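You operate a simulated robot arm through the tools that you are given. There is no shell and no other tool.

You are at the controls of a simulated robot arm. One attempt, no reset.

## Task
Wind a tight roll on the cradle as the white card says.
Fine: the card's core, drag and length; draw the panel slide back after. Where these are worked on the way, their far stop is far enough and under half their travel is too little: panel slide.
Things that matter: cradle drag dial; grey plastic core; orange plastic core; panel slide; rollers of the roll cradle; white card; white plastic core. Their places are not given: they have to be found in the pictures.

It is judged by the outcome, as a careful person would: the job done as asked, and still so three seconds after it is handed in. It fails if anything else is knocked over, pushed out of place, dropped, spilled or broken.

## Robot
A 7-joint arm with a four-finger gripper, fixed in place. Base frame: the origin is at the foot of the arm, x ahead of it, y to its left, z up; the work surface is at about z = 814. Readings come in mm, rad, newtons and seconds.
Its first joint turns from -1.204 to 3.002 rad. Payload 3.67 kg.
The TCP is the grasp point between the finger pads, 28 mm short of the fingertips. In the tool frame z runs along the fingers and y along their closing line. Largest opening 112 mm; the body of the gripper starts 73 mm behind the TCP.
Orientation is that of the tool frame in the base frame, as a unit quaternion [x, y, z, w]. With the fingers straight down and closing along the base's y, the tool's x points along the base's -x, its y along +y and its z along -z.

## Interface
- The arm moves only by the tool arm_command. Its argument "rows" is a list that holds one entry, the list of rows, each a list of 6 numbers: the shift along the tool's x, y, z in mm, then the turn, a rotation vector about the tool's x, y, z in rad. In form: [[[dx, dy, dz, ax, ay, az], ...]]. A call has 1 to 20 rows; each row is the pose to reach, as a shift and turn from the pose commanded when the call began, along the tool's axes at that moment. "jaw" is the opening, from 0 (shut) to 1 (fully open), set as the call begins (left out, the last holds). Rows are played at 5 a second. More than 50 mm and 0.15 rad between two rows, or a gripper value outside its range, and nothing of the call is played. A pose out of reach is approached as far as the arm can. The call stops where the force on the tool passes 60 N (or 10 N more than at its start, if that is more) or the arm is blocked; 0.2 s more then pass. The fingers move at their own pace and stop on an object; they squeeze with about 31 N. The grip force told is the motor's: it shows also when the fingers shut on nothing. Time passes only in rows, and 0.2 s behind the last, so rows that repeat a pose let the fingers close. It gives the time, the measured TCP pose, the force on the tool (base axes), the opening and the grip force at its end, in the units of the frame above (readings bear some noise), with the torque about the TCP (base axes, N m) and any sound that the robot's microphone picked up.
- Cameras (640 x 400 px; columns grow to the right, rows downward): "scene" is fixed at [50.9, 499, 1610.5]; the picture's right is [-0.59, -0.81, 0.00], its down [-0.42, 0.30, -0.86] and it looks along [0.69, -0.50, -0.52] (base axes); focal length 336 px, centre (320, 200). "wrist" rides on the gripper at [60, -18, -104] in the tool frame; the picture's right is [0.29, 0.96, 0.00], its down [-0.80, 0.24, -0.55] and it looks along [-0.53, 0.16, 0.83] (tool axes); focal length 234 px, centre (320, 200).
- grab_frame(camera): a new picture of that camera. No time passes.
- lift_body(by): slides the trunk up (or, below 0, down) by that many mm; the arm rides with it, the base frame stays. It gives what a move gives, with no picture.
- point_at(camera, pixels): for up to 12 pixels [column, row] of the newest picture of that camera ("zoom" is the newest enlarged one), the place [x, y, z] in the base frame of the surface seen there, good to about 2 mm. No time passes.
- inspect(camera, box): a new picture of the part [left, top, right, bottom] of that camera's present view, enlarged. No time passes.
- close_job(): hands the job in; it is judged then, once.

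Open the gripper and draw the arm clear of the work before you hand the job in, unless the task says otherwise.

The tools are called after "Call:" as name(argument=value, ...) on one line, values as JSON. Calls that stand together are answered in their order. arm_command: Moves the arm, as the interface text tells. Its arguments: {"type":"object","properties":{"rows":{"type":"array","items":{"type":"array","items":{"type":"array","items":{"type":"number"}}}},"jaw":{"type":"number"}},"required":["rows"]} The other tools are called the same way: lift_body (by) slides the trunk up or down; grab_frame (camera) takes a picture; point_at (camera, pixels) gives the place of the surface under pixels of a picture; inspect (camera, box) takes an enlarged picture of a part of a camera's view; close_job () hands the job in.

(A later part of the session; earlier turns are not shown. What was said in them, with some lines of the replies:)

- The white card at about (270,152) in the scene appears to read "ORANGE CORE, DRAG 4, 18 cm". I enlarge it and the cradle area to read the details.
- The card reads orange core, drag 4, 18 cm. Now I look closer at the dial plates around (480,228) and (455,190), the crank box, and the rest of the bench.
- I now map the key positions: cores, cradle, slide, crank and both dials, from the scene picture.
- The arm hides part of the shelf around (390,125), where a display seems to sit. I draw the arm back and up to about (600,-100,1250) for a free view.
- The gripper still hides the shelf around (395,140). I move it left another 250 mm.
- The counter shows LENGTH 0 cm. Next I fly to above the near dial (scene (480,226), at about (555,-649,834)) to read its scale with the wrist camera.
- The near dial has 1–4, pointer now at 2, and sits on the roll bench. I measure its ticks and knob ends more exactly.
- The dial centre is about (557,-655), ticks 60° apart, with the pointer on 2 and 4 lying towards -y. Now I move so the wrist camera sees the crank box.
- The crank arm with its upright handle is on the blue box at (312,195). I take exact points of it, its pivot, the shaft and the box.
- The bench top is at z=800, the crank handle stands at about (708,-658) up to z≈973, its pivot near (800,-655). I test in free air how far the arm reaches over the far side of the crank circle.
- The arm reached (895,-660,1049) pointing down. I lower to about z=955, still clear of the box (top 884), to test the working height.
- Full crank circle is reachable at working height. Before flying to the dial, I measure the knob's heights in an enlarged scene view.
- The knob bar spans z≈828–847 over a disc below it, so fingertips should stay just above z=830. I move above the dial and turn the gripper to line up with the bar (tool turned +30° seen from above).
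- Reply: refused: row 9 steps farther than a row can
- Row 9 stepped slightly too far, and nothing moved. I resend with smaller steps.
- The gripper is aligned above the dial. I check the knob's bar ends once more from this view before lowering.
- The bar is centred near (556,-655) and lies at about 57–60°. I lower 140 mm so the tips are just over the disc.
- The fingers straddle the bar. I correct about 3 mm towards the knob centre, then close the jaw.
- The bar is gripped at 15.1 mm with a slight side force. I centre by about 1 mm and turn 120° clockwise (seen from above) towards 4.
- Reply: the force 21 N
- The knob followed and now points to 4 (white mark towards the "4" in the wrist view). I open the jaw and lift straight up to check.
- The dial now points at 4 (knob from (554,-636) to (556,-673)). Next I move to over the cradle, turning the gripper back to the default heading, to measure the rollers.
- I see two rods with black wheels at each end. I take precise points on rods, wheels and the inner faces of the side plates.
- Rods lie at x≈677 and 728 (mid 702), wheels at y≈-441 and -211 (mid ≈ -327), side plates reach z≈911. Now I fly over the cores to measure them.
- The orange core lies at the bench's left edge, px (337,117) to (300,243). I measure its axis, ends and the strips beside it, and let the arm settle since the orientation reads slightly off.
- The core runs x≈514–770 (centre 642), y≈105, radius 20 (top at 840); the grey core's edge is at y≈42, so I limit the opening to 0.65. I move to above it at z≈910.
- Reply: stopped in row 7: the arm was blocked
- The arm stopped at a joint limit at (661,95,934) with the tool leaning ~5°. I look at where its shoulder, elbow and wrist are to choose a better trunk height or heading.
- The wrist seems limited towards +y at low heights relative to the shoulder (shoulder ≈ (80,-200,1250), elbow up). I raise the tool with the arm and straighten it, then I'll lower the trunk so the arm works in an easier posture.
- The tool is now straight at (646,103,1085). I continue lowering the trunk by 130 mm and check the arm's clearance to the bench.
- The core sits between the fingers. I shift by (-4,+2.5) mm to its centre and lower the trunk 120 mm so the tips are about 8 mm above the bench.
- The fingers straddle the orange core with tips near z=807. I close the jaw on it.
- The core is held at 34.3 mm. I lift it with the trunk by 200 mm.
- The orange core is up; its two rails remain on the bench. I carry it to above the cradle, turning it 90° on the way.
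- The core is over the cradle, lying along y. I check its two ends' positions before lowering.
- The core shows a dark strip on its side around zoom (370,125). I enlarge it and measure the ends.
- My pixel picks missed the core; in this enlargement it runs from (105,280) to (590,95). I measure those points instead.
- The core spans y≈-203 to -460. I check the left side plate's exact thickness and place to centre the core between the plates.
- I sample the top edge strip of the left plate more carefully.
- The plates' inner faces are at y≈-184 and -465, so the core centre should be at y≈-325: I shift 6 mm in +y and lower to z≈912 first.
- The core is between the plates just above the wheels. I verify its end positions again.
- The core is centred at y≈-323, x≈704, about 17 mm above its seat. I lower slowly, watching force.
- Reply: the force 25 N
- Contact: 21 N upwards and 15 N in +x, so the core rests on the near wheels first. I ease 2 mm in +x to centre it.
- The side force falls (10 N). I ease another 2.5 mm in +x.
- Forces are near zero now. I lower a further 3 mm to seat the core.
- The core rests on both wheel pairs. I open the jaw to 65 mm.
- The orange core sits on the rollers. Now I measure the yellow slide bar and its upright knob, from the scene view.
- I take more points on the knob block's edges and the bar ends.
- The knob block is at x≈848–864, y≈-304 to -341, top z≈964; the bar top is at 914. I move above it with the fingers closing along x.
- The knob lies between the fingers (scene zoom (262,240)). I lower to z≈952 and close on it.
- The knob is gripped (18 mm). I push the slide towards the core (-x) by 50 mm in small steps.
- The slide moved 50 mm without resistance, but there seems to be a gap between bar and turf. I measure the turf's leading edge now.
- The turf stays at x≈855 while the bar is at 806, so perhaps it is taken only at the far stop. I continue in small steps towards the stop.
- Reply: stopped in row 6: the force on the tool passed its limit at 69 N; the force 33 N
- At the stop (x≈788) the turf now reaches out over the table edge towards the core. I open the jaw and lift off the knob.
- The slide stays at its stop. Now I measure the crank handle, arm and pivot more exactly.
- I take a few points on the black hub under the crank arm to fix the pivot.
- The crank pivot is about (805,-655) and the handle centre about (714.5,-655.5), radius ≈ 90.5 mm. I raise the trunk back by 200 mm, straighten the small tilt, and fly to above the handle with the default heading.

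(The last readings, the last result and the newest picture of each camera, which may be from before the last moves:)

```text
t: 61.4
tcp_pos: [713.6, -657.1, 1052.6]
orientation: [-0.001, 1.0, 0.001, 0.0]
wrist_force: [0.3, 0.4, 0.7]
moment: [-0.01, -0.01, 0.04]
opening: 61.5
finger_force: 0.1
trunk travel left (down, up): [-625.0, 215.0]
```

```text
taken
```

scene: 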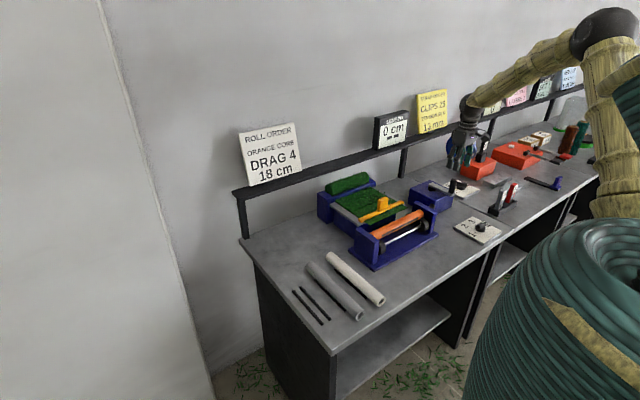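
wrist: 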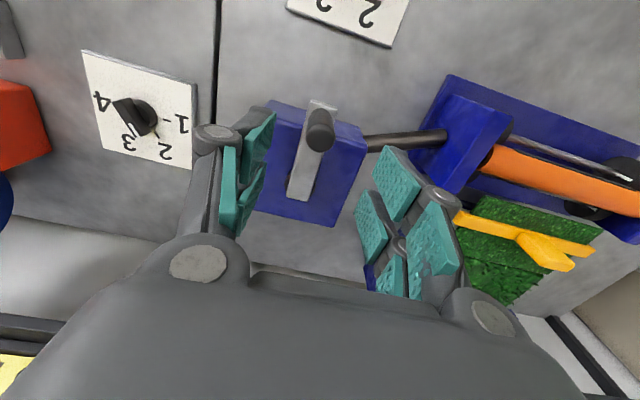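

The handle appears at (320,128) in the wrist view, between the fingers. I check its top centre and the display.

Call:
inspect(camera="wrist", box=[270, 80, 370, 220])

Call:
point_at(camera="wrist", pixels=[[320, 143], [320, 147], [312, 144], [329, 144], [307, 128], [334, 128], [296, 190], [308, 192], [318, 108]])

Call:
inspect(camera="scene", box=[360, 100, 420, 160])

```text
2.86 times, centred on (320, 150) of wrist
```

zoom: 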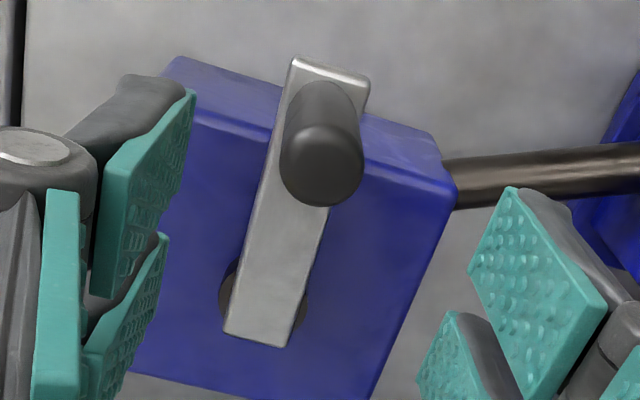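

```text
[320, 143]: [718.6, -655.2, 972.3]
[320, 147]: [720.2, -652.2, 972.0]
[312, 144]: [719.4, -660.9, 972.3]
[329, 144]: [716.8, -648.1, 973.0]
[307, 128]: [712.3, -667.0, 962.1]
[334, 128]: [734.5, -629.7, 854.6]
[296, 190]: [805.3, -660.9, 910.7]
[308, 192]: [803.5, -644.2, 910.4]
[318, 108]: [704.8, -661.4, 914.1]
```

```text
6.67 times, centred on (390, 130) of scene
```

zoom: 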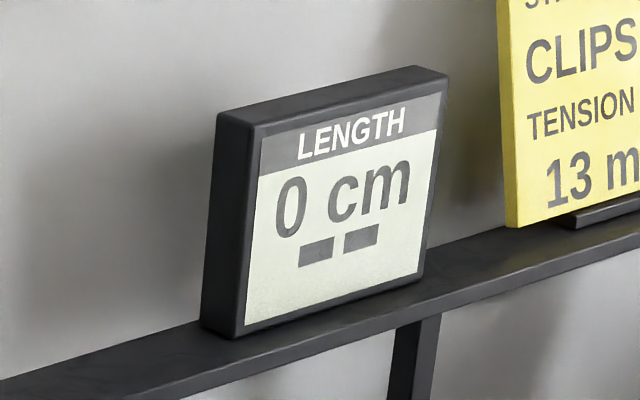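

The handle centre is confirmed near (714.5,-656). I lower 100 mm and close on it.

Call:
arm_command(rows=[[[0, 0, 40, 0, 0, 0], [0, 0, 75, 0, 0, 0], [0, 0, 98, 0, 0, 0], [0, 0, 98, 0, 0, 0]]])

Call:
arm_command(rows=[[[0, 0, 0, 0, 0, 0], [0, 0, 0, 0, 0, 0], [0, 0, 0, 0, 0, 0]]], jaw=0)

Call:
inspect(camera="scene", box=[410, 150, 490, 215])

```text
t: 62.4
tcp_pos: [715.8, -658.0, 959.1]
orientation: [-0.001, 1.0, 0.001, 0.001]
wrist_force: [0.0, -0.2, 0.3]
moment: [0.03, -0.03, 0.0]
opening: 61.5
finger_force: 0.1
trunk travel left (down, up): [-625.0, 215.0]
```

```text
t: 63.2
tcp_pos: [716.9, -657.7, 958.1]
orientation: [-0.001, 1.0, 0.001, 0.002]
wrist_force: [-0.7, 0.8, -2.7]
moment: [0.08, -0.07, 0.11]
opening: 23.2
finger_force: 45.3
trunk travel left (down, up): [-625.0, 215.0]
```

```text
6.15 times, centred on (450, 182) of scene
```

zoom: 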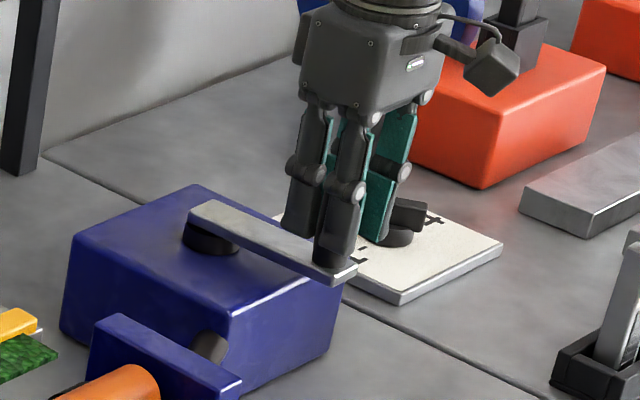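

The handle is gripped (23 mm). I try a first short 30° arc clockwise (seen from above, handle going towards +y) and watch force and counter.

Call:
arm_command(rows=[[[-1.37, 15.7, 0, 0, 0, 0], [-5.46, 30.95, 0, 0, 0, 0], [-12.12, 45.25, 0, 0, 0, 0], [-12.12, 45.25, 0, 0, 0, 0]]])

Call:
inspect(camera="scene", box=[360, 100, 420, 160])

Call:
inspect(camera="scene", box=[335, 165, 455, 255])

```text
t: 64.2
tcp_pos: [727.7, -609.8, 957.7]
orientation: [-0.002, 1.0, 0.001, 0.001]
wrist_force: [-4.8, -0.3, 2.4]
moment: [0.22, 0.18, -0.06]
opening: 22.5
finger_force: 45.3
trunk travel left (down, up): [-625.0, 215.0]
```

```text
6.67 times, centred on (390, 130) of scene
```

zoom: 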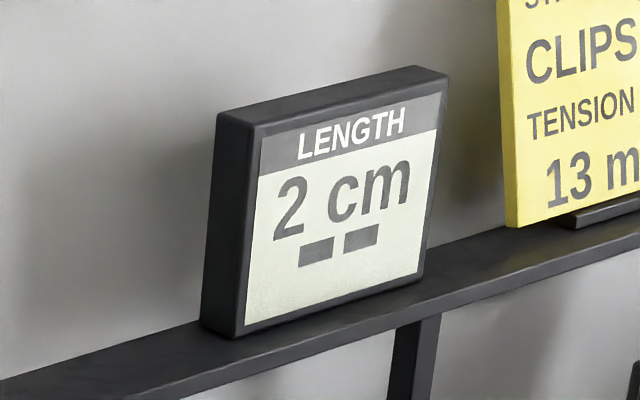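

```text
4.44 times, centred on (395, 210) of scene
```

zoom: 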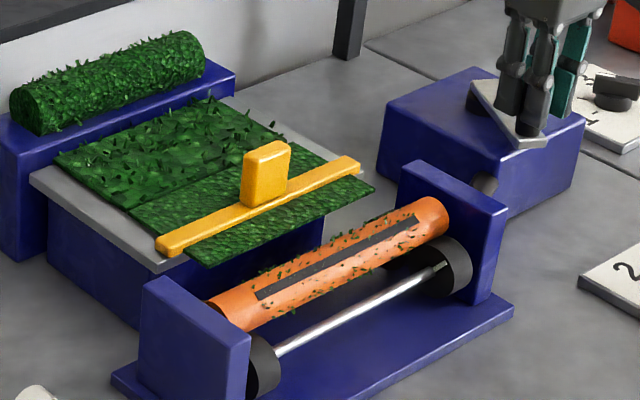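

The counter reads 2 cm after 30°, so clockwise winds on. I continue 90° further (to φ=60°) in 10° steps and read again.

Call:
arm_command(rows=[[[-9.05, 12.92, 0, 0, 0, 0], [-20.2, 24.07, 0, 0, 0, 0], [-33.1, 33.1, 0, 0, 0, 0], [-47.4, 39.8, 0, 0, 0, 0], [-62.7, 43.9, 0, 0, 0, 0], [-78.4, 45.25, 0, 0, 0, 0], [-94.1, 43.9, 0, 0, 0, 0], [-109.3, 39.8, 0, 0, 0, 0], [-123.6, 33.1, 0, 0, 0, 0], [-123.6, 33.1, 0, 0, 0, 0]]])

Call:
grab_frame(camera="scene")

Call:
inspect(camera="scene", box=[360, 100, 420, 160])

Call:
inspect(camera="scene", box=[335, 155, 475, 255])

```text
t: 66.4
tcp_pos: [852.5, -578.3, 957.9]
orientation: [0.0, 1.0, 0.001, 0.002]
wrist_force: [-8.6, -12.8, 7.4]
moment: [-0.59, 0.21, 0.09]
opening: 22.4
finger_force: 44.8
trunk travel left (down, up): [-625.0, 215.0]
```

```text
taken
```

scene: 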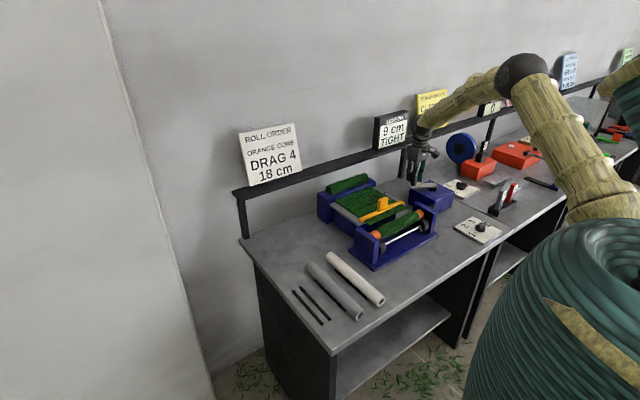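

```text
6.67 times, centred on (390, 130) of scene
```

zoom: 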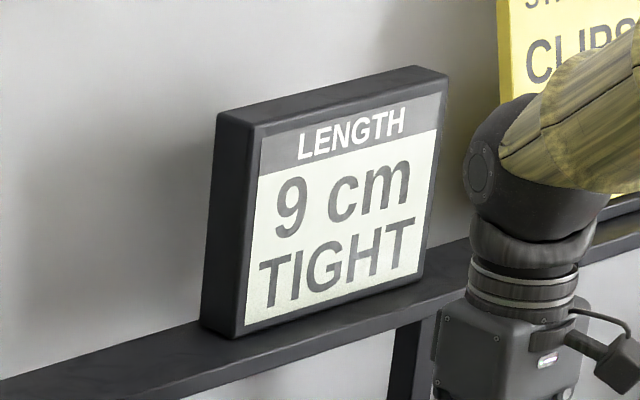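

```text
4.00 times, centred on (405, 205) of scene
```

zoom: 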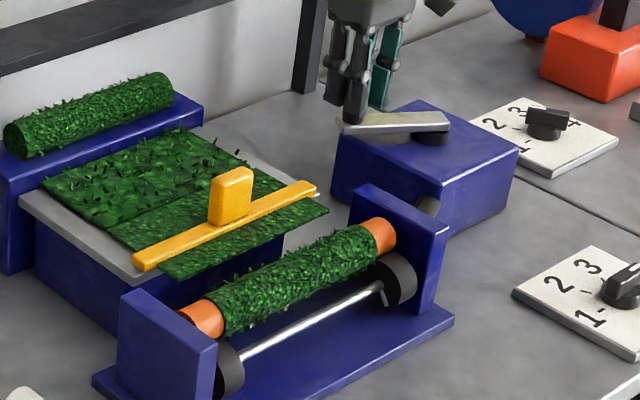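

The counter reads 9 cm TIGHT after 120°, about 0.075 cm/deg, so 18 cm needs about 240° in all. I go on 90° (to 210°), then will finish in small steps.

Call:
arm_command(rows=[[[-12.92, -9.05, 0, 0, 0, 0], [-24.07, -20.2, 0, 0, 0, 0], [-33.1, -33.1, 0, 0, 0, 0], [-39.8, -47.4, 0, 0, 0, 0], [-43.9, -62.7, 0, 0, 0, 0], [-45.25, -78.4, 0, 0, 0, 0], [-43.9, -94.1, 0, 0, 0, 0], [-39.8, -109.3, 0, 0, 0, 0], [-33.1, -123.6, 0, 0, 0, 0], [-33.1, -123.6, 0, 0, 0, 0]]])

Call:
grab_frame(camera="scene")

Call:
inspect(camera="scene", box=[360, 100, 420, 160])

Call:
inspect(camera="scene", box=[335, 155, 475, 255])

```text
t: 68.6
tcp_pos: [883.3, -697.7, 958.5]
orientation: [-0.001, 1.0, -0.001, 0.002]
wrist_force: [-10.1, 11.6, 2.1]
moment: [0.72, -0.09, -0.37]
opening: 22.4
finger_force: 45.0
trunk travel left (down, up): [-625.0, 215.0]
```

```text
taken
```

scene: 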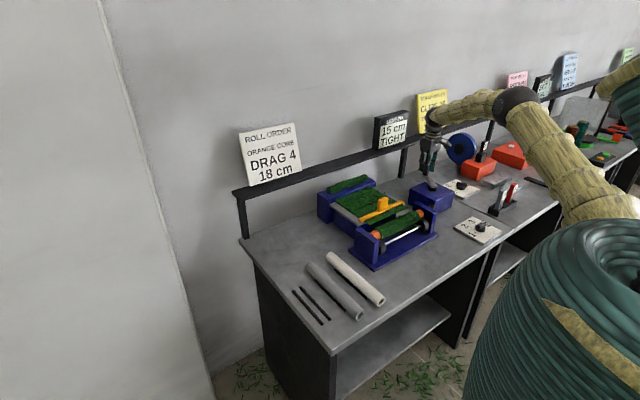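

```text
6.67 times, centred on (390, 130) of scene
```

zoom: 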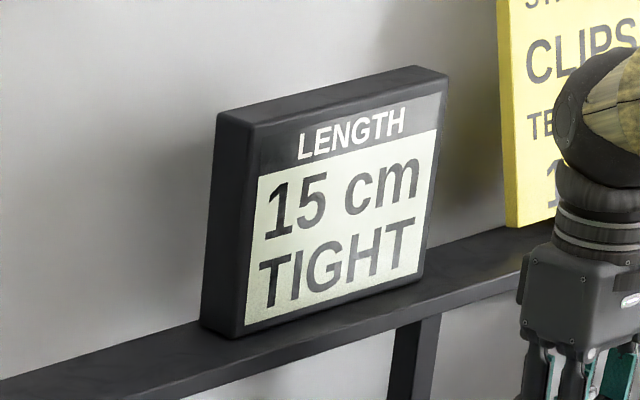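

```text
4.00 times, centred on (405, 205) of scene
```

zoom: 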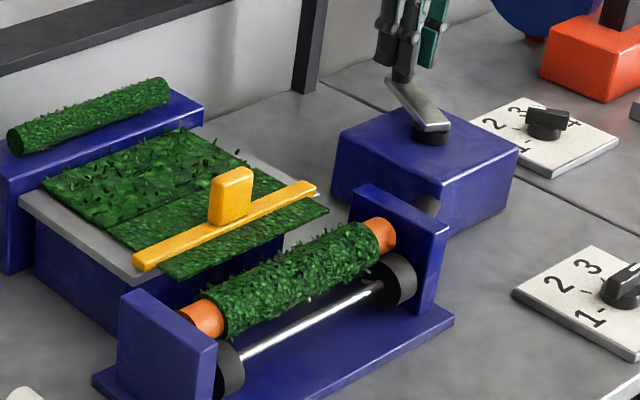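

15 cm TIGHT at about 208°. I continue with 15° more and read again.

Call:
arm_command(rows=[[[4.24, -6.66, 0, 0, 0, 0], [9.05, -12.92, 0, 0, 0, 0], [14.38, -18.74, 0, 0, 0, 0], [14.38, -18.74, 0, 0, 0, 0]]])

Call:
inspect(camera="scene", box=[360, 100, 420, 160])

```text
t: 69.6
tcp_pos: [869.6, -717.2, 957.8]
orientation: [-0.001, 1.0, 0.0, 0.0]
wrist_force: [-2.2, 11.6, 1.8]
moment: [0.26, -0.29, -0.36]
opening: 22.5
finger_force: 45.0
trunk travel left (down, up): [-625.0, 215.0]
```

```text
6.67 times, centred on (390, 130) of scene
```

zoom: 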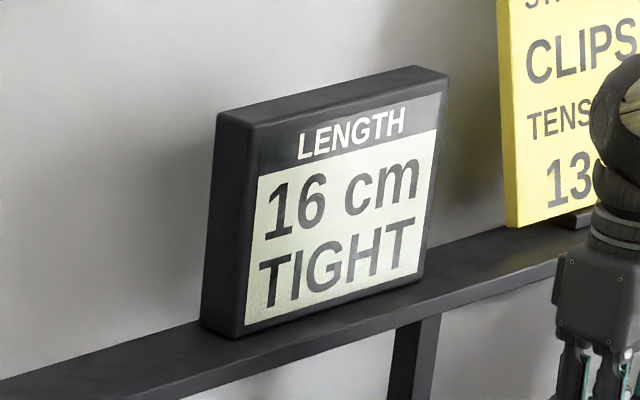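

16 cm. I step 5° at a time now.

Call:
arm_command(rows=[[[5.82, -5.33, 0, 0, 0, 0], [5.82, -5.33, 0, 0, 0, 0]]])

Call:
inspect(camera="scene", box=[360, 100, 420, 160])

```text
t: 70.2
tcp_pos: [864.4, -722.4, 956.4]
orientation: [-0.001, 1.0, 0.0, 0.001]
wrist_force: [-1.7, 10.4, 5.7]
moment: [0.16, -0.12, -0.3]
opening: 22.4
finger_force: 45.2
trunk travel left (down, up): [-625.0, 215.0]
```

```text
6.67 times, centred on (390, 130) of scene
```

zoom: 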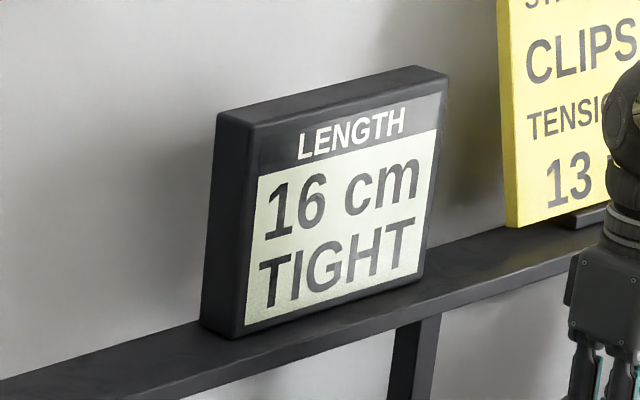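

Still 16 cm at ≈228°. Another 5°.

Call:
arm_command(rows=[[[6.26, -4.81, 0, 0, 0, 0], [6.26, -4.81, 0, 0, 0, 0]]])

Call:
inspect(camera="scene", box=[360, 100, 420, 160])

```text
t: 70.8
tcp_pos: [858.3, -727.4, 957.4]
orientation: [-0.001, 1.0, 0.001, 0.002]
wrist_force: [4.4, 6.3, 8.7]
moment: [0.01, -0.32, -0.35]
opening: 22.4
finger_force: 45.4
trunk travel left (down, up): [-625.0, 215.0]
```

```text
6.67 times, centred on (390, 130) of scene
```

zoom: 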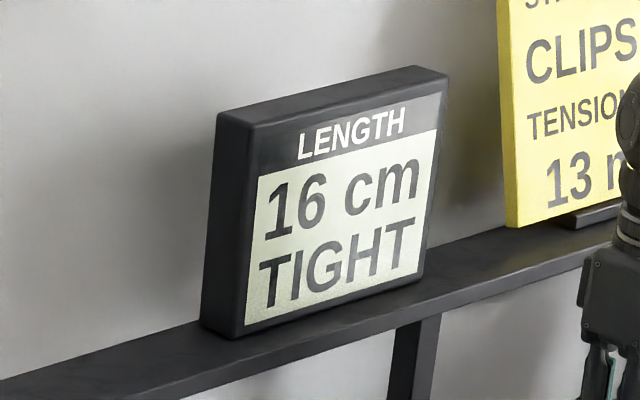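

Still 16 cm at ≈234°, which fits rounding with ≈0.0703 cm/deg (18 cm near 256°). I go 5° more.

Call:
arm_command(rows=[[[6.66, -4.24, 0, 0, 0, 0], [6.66, -4.24, 0, 0, 0, 0]]])

Call:
inspect(camera="scene", box=[360, 100, 420, 160])

```text
t: 71.4
tcp_pos: [851.5, -732.7, 957.8]
orientation: [-0.001, 1.0, -0.001, 0.001]
wrist_force: [12.9, -1.6, 13.4]
moment: [-0.3, -0.6, -0.61]
opening: 22.6
finger_force: 45.1
trunk travel left (down, up): [-625.0, 215.0]
```

```text
6.67 times, centred on (390, 130) of scene
```

zoom: 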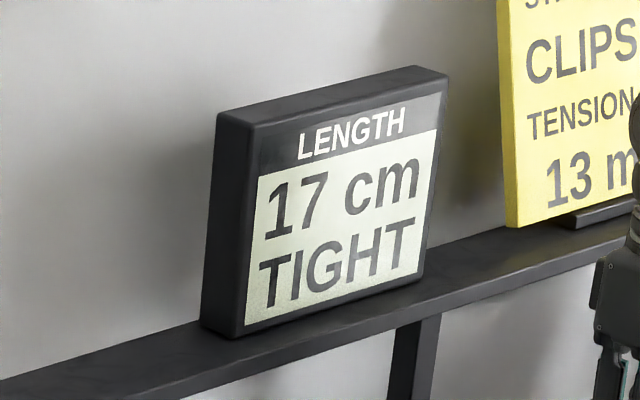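

17 cm at ≈239°. I advance 10° more in two steps.

Call:
arm_command(rows=[[[7.0, -3.65, 0, 0, 0, 0], [14.3, -6.67, 0, 0, 0, 0], [14.3, -6.67, 0, 0, 0, 0]]])

Call:
inspect(camera="scene", box=[360, 100, 420, 160])

Call:
inspect(camera="scene", box=[400, 130, 480, 210])

```text
t: 72.2
tcp_pos: [834.8, -740.6, 954.9]
orientation: [-0.002, 1.0, 0.001, 0.001]
wrist_force: [4.4, 0.3, 6.9]
moment: [-0.23, -0.55, -0.21]
opening: 22.5
finger_force: 45.0
trunk travel left (down, up): [-625.0, 215.0]
```

```text
6.67 times, centred on (390, 130) of scene
```

zoom: 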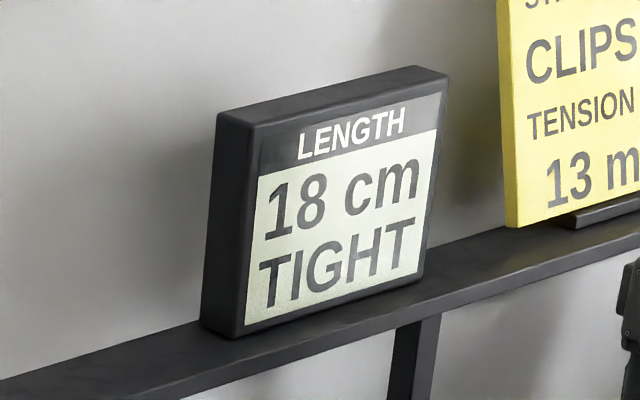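

```text
5.00 times, centred on (440, 170) of scene
```

zoom: 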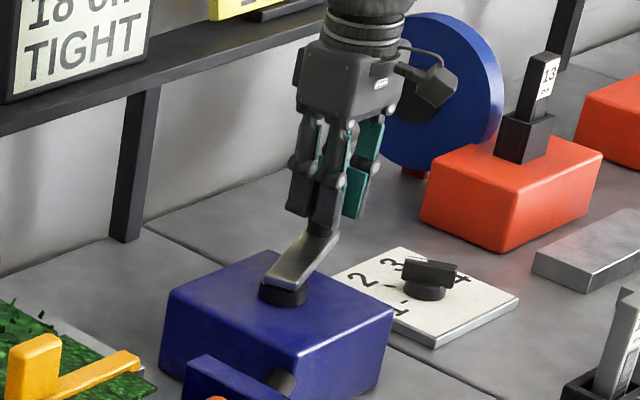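

18 cm TIGHT shows at ≈251° (estimated 17.6). I add 5° to sit mid-range of 18 cm.

Call:
arm_command(rows=[[[7.5, -2.37, 0, 0, 0, 0], [7.5, -2.37, 0, 0, 0, 0]]])

Call:
inspect(camera="scene", box=[360, 100, 420, 160])

Call:
inspect(camera="scene", box=[335, 155, 475, 255])

```text
t: 72.8
tcp_pos: [827.6, -741.7, 956.7]
orientation: [-0.001, 1.0, 0.001, 0.001]
wrist_force: [7.7, 2.9, 5.4]
moment: [-0.09, -0.58, -0.45]
opening: 22.0
finger_force: 45.4
trunk travel left (down, up): [-625.0, 215.0]
```

```text
6.67 times, centred on (390, 130) of scene
```

zoom: 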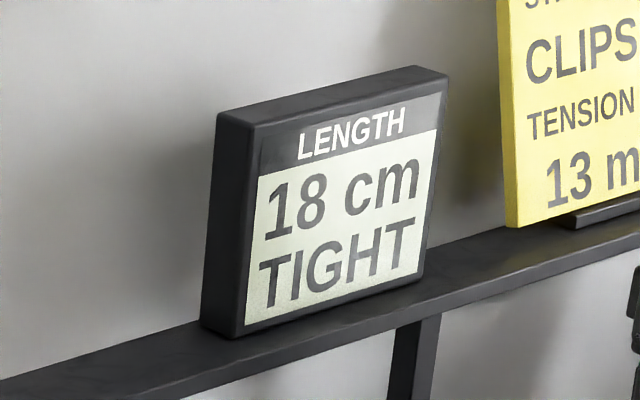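

```text
4.00 times, centred on (405, 205) of scene
```

zoom: 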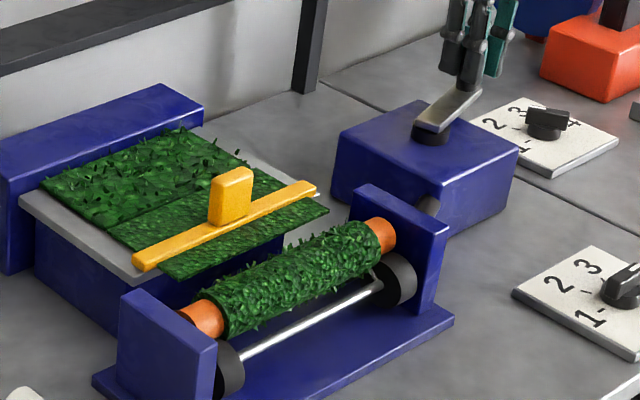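

The counter stays at 18 cm TIGHT. I open the jaw off the crank handle and lift straight up.

Call:
arm_command(rows=[[[0, 0, 0, 0, 0, 0], [0, 0, 0, 0, 0, 0]]], jaw=0.5)

Call:
arm_command(rows=[[[0, 0, -30, 0, 0, 0], [0, 0, -75, 0, 0, 0], [0, 0, -120, 0, 0, 0], [0, 0, -160, 0, 0, 0]]])

Call:
inspect(camera="scene", box=[360, 100, 420, 160])

Call:
inspect(camera="scene", box=[335, 155, 475, 255])

```text
t: 73.4
tcp_pos: [827.7, -743.0, 955.1]
orientation: [-0.001, 1.0, 0.002, 0.0]
wrist_force: [-0.1, -0.8, -0.8]
moment: [0.0, 0.01, -0.01]
opening: 56.0
finger_force: 0.0
trunk travel left (down, up): [-625.0, 215.0]
```

```text
t: 74.4
tcp_pos: [829.9, -742.8, 1120.4]
orientation: [0.0, 1.0, 0.001, 0.0]
wrist_force: [-0.3, 0.1, 0.4]
moment: [0.0, -0.02, 0.05]
opening: 56.1
finger_force: 0.2
trunk travel left (down, up): [-625.0, 215.0]
```

```text
6.67 times, centred on (390, 130) of scene
```

zoom: 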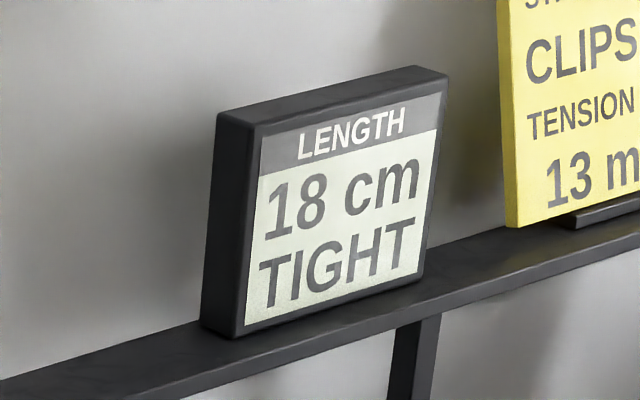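

```text
4.00 times, centred on (405, 205) of scene
```

zoom: 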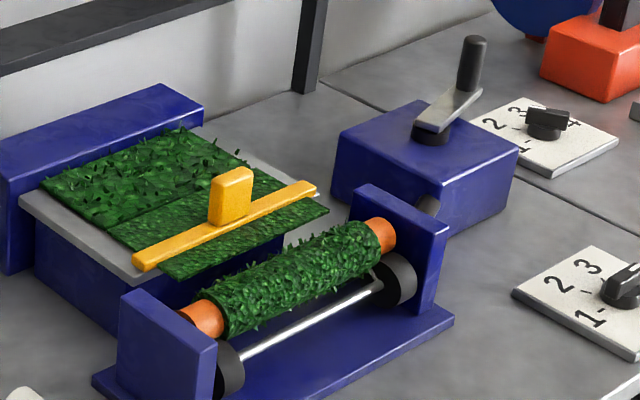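

The crank stays put and the counter holds 18 cm TIGHT. Now I locate the slide knob at its current place.

Call:
point_at(camera="zoom", pixels=[[232, 195], [225, 200], [240, 195], [235, 175], [245, 170], [212, 195], [250, 195], [150, 262], [310, 190], [180, 275], [320, 210]])

Call:
arm_command(rows=[[[3.5, 38, -16.5, 0, 0, 0.143], [7, 76, -33, 0, 0, 0.286], [10.6, 115, -49.6, 0, 0, 0.429], [14, 153, -66, 0, 0, 0.571], [17.7, 191, -83, 0, 0, 0.714], [21, 230, -99, 0, 0, 0.857], [25, 268, -116, 0, 0, 1.0], [28, 306, -132, 0, 0, 1.143], [32, 344, -149, 0, 0, 1.286], [35.5, 383, -165, 0, 0, 1.428], [38.5, 420.5, -182, 0, 0, 1.571], [38.5, 420.5, -182, 0, 0, 1.571]]])

Call:
lift_body(by=-200)

Call:
grab_frame(camera="wrist")

Call:
inspect(camera="scene", box=[335, 155, 425, 225])

```text
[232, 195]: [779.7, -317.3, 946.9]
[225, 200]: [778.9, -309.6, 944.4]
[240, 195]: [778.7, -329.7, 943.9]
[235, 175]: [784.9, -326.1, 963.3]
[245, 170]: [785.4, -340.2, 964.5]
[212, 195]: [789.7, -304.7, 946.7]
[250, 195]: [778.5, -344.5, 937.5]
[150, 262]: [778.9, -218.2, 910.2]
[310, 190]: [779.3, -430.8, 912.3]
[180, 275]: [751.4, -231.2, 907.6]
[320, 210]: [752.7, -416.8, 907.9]
```

```text
t: 77.0
tcp_pos: [791.5, -323.7, 1295.2]
orientation: [0.708, 0.707, 0.002, -0.001]
wrist_force: [-0.3, 0.2, -0.6]
moment: [0.03, 0.0, 0.01]
opening: 55.9
finger_force: 0.0
trunk travel left (down, up): [-625.0, 215.0]
```

```text
t: 79.2
tcp_pos: [791.3, -321.6, 1097.3]
orientation: [0.706, 0.708, 0.001, 0.001]
wrist_force: [0.3, 0.4, 0.2]
moment: [0.01, 0.03, 0.0]
opening: 56.3
finger_force: 0.0
trunk travel left (down, up): [-425.0, 415.0]
```

```text
taken
```

wrist: 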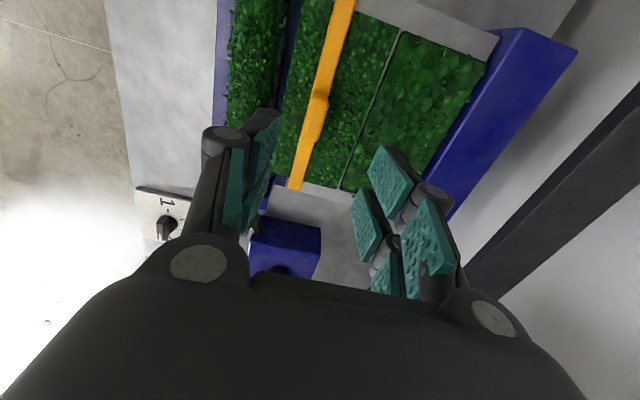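

```text
5.71 times, centred on (380, 190) of scene
```

zoom: 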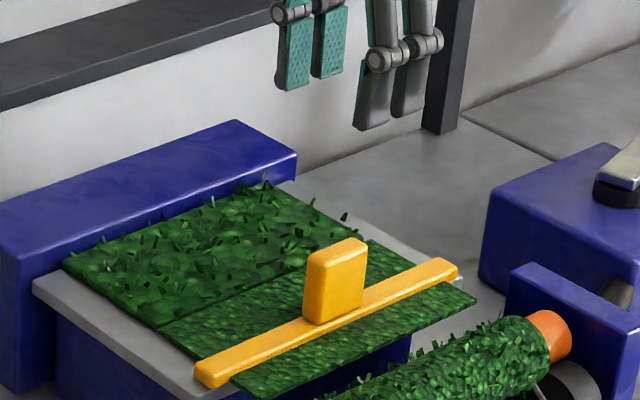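

The knob's near face is at x≈779 (centre ≈ 787.5), the roll lies at x≲730. I narrow the jaw to 45 mm, align and lower onto the knob.

Call:
arm_command(rows=[[[0, -3.5, 30, 0, 0, 0], [0, -3.5, 75, 0, 0, 0], [0, -3.5, 110, 0, 0, 0], [0, -3.5, 110, 0, 0, 0]]], jaw=0.4)

Call:
inspect(camera="scene", box=[335, 155, 425, 225])

Call:
grab_frame(camera="wrist")

```text
t: 80.2
tcp_pos: [785.7, -324.4, 985.1]
orientation: [0.706, 0.708, 0.001, 0.001]
wrist_force: [0.4, -1.1, 0.2]
moment: [0.01, -0.01, 0.01]
opening: 44.5
finger_force: 0.1
trunk travel left (down, up): [-425.0, 415.0]
```

```text
5.71 times, centred on (380, 190) of scene
```

zoom: 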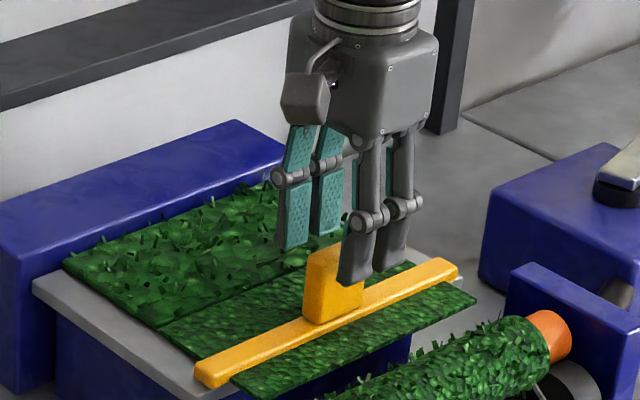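

```text
taken
```

wrist: 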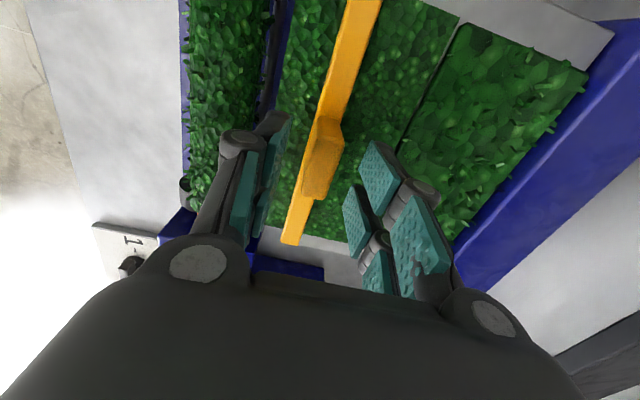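

The fingers straddle the knob. I lower the last 31 mm and close.

Call:
arm_command(rows=[[[0, 0, 15, 0, 0, 0], [0, 0, 31, 0, 0, 0], [0, 0, 31, 0, 0, 0]]])

Call:
arm_command(rows=[[[0, 0, 0, 0, 0, 0], [0, 0, 0, 0, 0, 0], [0, 0, 0, 0, 0, 0]]], jaw=0)

Call:
inspect(camera="scene", box=[335, 155, 425, 225])

```text
t: 81.0
tcp_pos: [787.4, -321.0, 956.5]
orientation: [0.706, 0.708, 0.001, 0.001]
wrist_force: [-0.5, 0.1, 0.3]
moment: [0.02, 0.02, -0.01]
opening: 44.7
finger_force: 0.1
trunk travel left (down, up): [-425.0, 415.0]
```

```text
t: 81.8
tcp_pos: [787.9, -320.8, 956.4]
orientation: [0.707, 0.707, 0.002, 0.0]
wrist_force: [-0.6, -0.2, -2.6]
moment: [-0.02, 0.02, -0.31]
opening: 17.9
finger_force: 44.9
trunk travel left (down, up): [-425.0, 415.0]
```

```text
5.71 times, centred on (380, 190) of scene
```

zoom: 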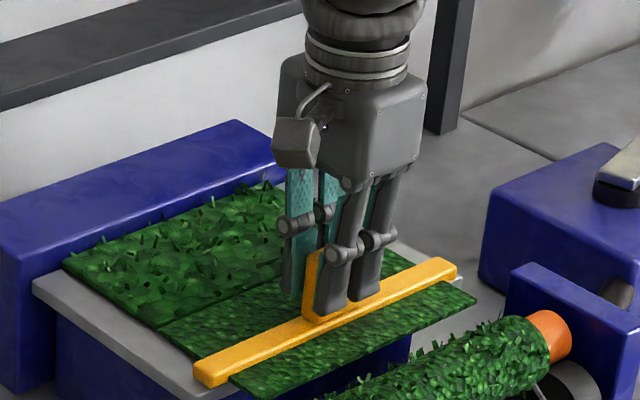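

Gripped (17.9 mm). I draw the slide back in +x by 70 mm in small steps; the call stops on force if the home stop is met.

Call:
arm_command(rows=[[[0, 10, 0, 0, 0, 0], [0, 20, 0, 0, 0, 0], [0, 30, 0, 0, 0, 0], [0, 40, 0, 0, 0, 0], [0, 50, 0, 0, 0, 0], [0, 58, 0, 0, 0, 0], [0, 64, 0, 0, 0, 0], [0, 68, 0, 0, 0, 0], [0, 70, 0, 0, 0, 0], [0, 70, 0, 0, 0, 0]]])

Call:
inspect(camera="scene", box=[335, 155, 455, 255])

Call:
inspect(camera="scene", box=[360, 100, 420, 160])

```text
t: 84.0
tcp_pos: [857.4, -321.0, 957.5]
orientation: [0.707, 0.707, 0.001, 0.0]
wrist_force: [-20.7, 2.0, -4.9]
moment: [-1.12, 0.7, -0.14]
opening: 18.1
finger_force: 44.8
trunk travel left (down, up): [-425.0, 415.0]
```

```text
4.00 times, centred on (395, 205) of scene
```

zoom: 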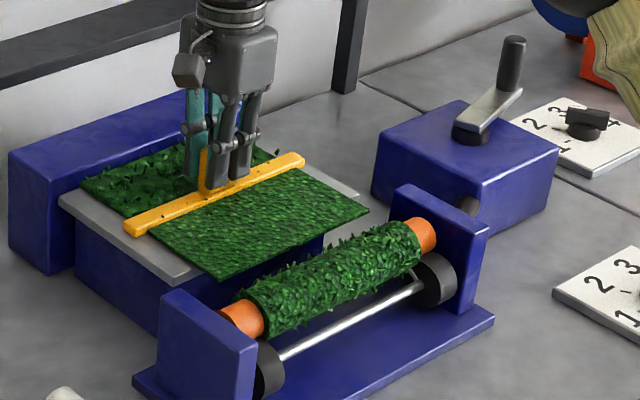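

```text
6.67 times, centred on (390, 130) of scene
```

zoom: 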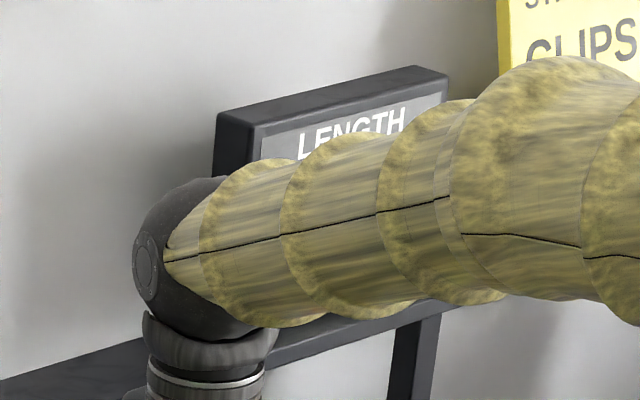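

The slide is back at its home stop (x≈857, 21 N against it). I open the jaw and lift clear.

Call:
arm_command(rows=[[[0, 0, 0, 0, 0, 0], [0, 0, 0, 0, 0, 0]]], jaw=0.45)

Call:
arm_command(rows=[[[0, 0, -40, 0, 0, 0], [0, 0, -80, 0, 0, 0], [0, 0, -125, 0, 0, 0], [0, 0, -170, 0, 0, 0]]])

Call:
inspect(camera="scene", box=[335, 155, 455, 255])

Call:
point_at(camera="zoom", pixels=[[220, 175], [215, 190], [290, 165], [145, 225]])

```text
t: 84.5
tcp_pos: [860.0, -320.7, 956.3]
orientation: [0.706, 0.708, 0.001, 0.0]
wrist_force: [-0.5, 0.7, 0.3]
moment: [-0.01, -0.01, -0.03]
opening: 50.4
finger_force: 0.1
trunk travel left (down, up): [-425.0, 415.0]
```

```text
t: 85.5
tcp_pos: [856.9, -325.1, 1126.5]
orientation: [0.707, 0.708, 0.001, 0.0]
wrist_force: [0.1, -0.3, 0.8]
moment: [0.02, 0.01, -0.03]
opening: 50.5
finger_force: 0.1
trunk travel left (down, up): [-425.0, 415.0]
```

```text
4.00 times, centred on (395, 205) of scene
```

zoom: 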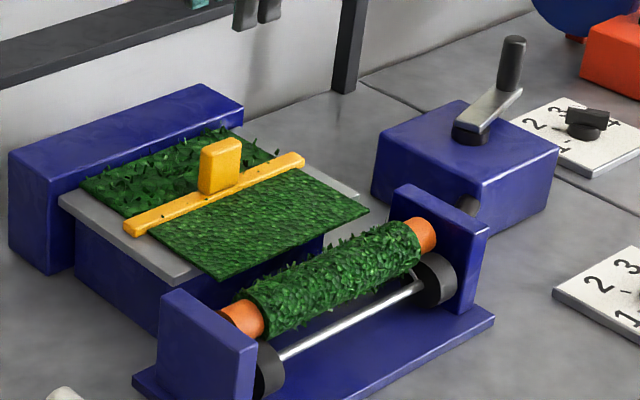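

```text
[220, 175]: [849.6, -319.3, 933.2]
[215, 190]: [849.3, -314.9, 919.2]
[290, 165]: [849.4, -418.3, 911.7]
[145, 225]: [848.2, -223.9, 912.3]
```

The slide is home (near face x≈849, as at the start: 848). I draw the arm clear to the left and check the counter and the whole bench.

Call:
arm_command(rows=[[[38.6, -23.4, -6.8, 0, 0, -0.143], [77.3, -46.7, -13.6, 0, 0, -0.286], [116, -70, -20.5, 0, 0, -0.429], [154.5, -93.5, -27.3, 0, 0, -0.571], [193, -116.8, -34, 0, 0, -0.714], [232, -140, -41, 0, 0, -0.857], [270.5, -163.5, -47.7, 0, 0, -1.0], [309, -187, -54.5, 0, 0, -1.143], [347.7, -210, -61.4, 0, 0, -1.286], [386.4, -233.6, -68, 0, 0, -1.428], [425, -257, -75, 0, 0, -1.571], [425, -257, -75, 0, 0, -1.571]]], jaw=1)

Call:
grab_frame(camera="scene")

Call:
inspect(camera="scene", box=[360, 100, 420, 160])

Call:
inspect(camera="scene", box=[460, 205, 500, 245])

```text
t: 88.2
tcp_pos: [598.9, 101.9, 1203.7]
orientation: [-0.001, 1.0, 0.001, 0.001]
wrist_force: [0.1, -0.7, -0.6]
moment: [0.01, 0.03, 0.01]
opening: 112.1
finger_force: 0.0
trunk travel left (down, up): [-425.0, 415.0]
```

```text
taken
```

scene: 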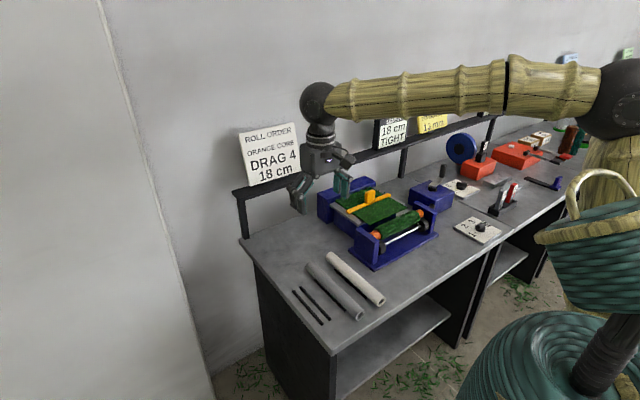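

```text
6.67 times, centred on (390, 130) of scene
```

zoom: 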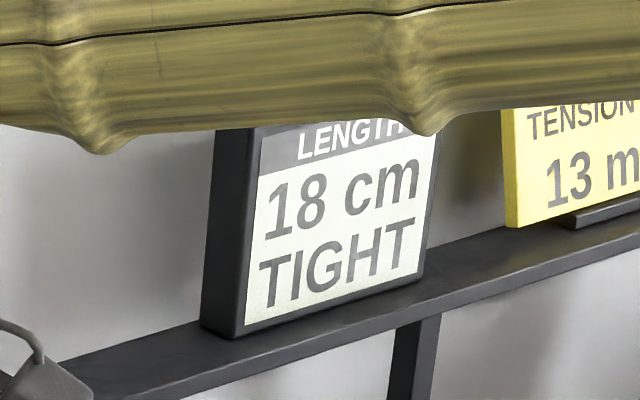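

```text
10.00 times, centred on (480, 225) of scene
```

zoom: 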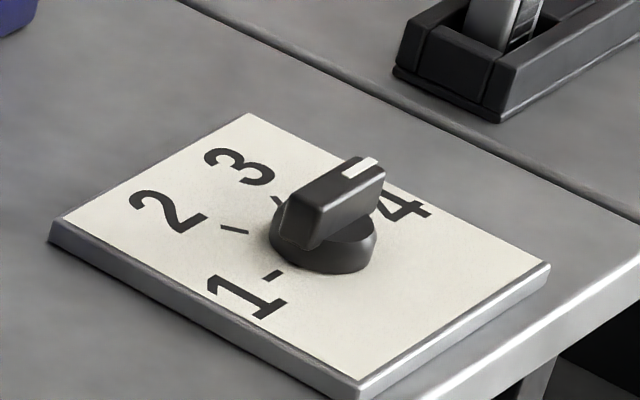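

The counter shows 18 cm TIGHT and the dial is at 4. The orange core with the roll sits on the rollers, the slide is home, and the grey and white cores are undisturbed. The gripper is open and clear, so I hand the job in.

Call:
close_job()

```text
The job is handed in.
```

I wound the roll as the white card says and handed the job in. No verdict came back, only confirmation that it was received.

| Item | Card | Last reading |
|---|---|---|
| Core | Orange | Orange core, seated on the rollers |
| Drag | 4 | Dial points at 4 |
| Length | 18 cm | Counter reads 18 cm, TIGHT |
| Panel slide | Drawn back after | Pushed to its far stop before winding, then drawn back to its home stop |

- **Length:** The counter appears to show whole centimetres only. From the crank angle I put the true length very near 18.0 cm.
- **Surroundings:** The last pictures show the grey and white cores in place and nothing else on the bench disturbed. The gripper was open and the arm clear of the work.
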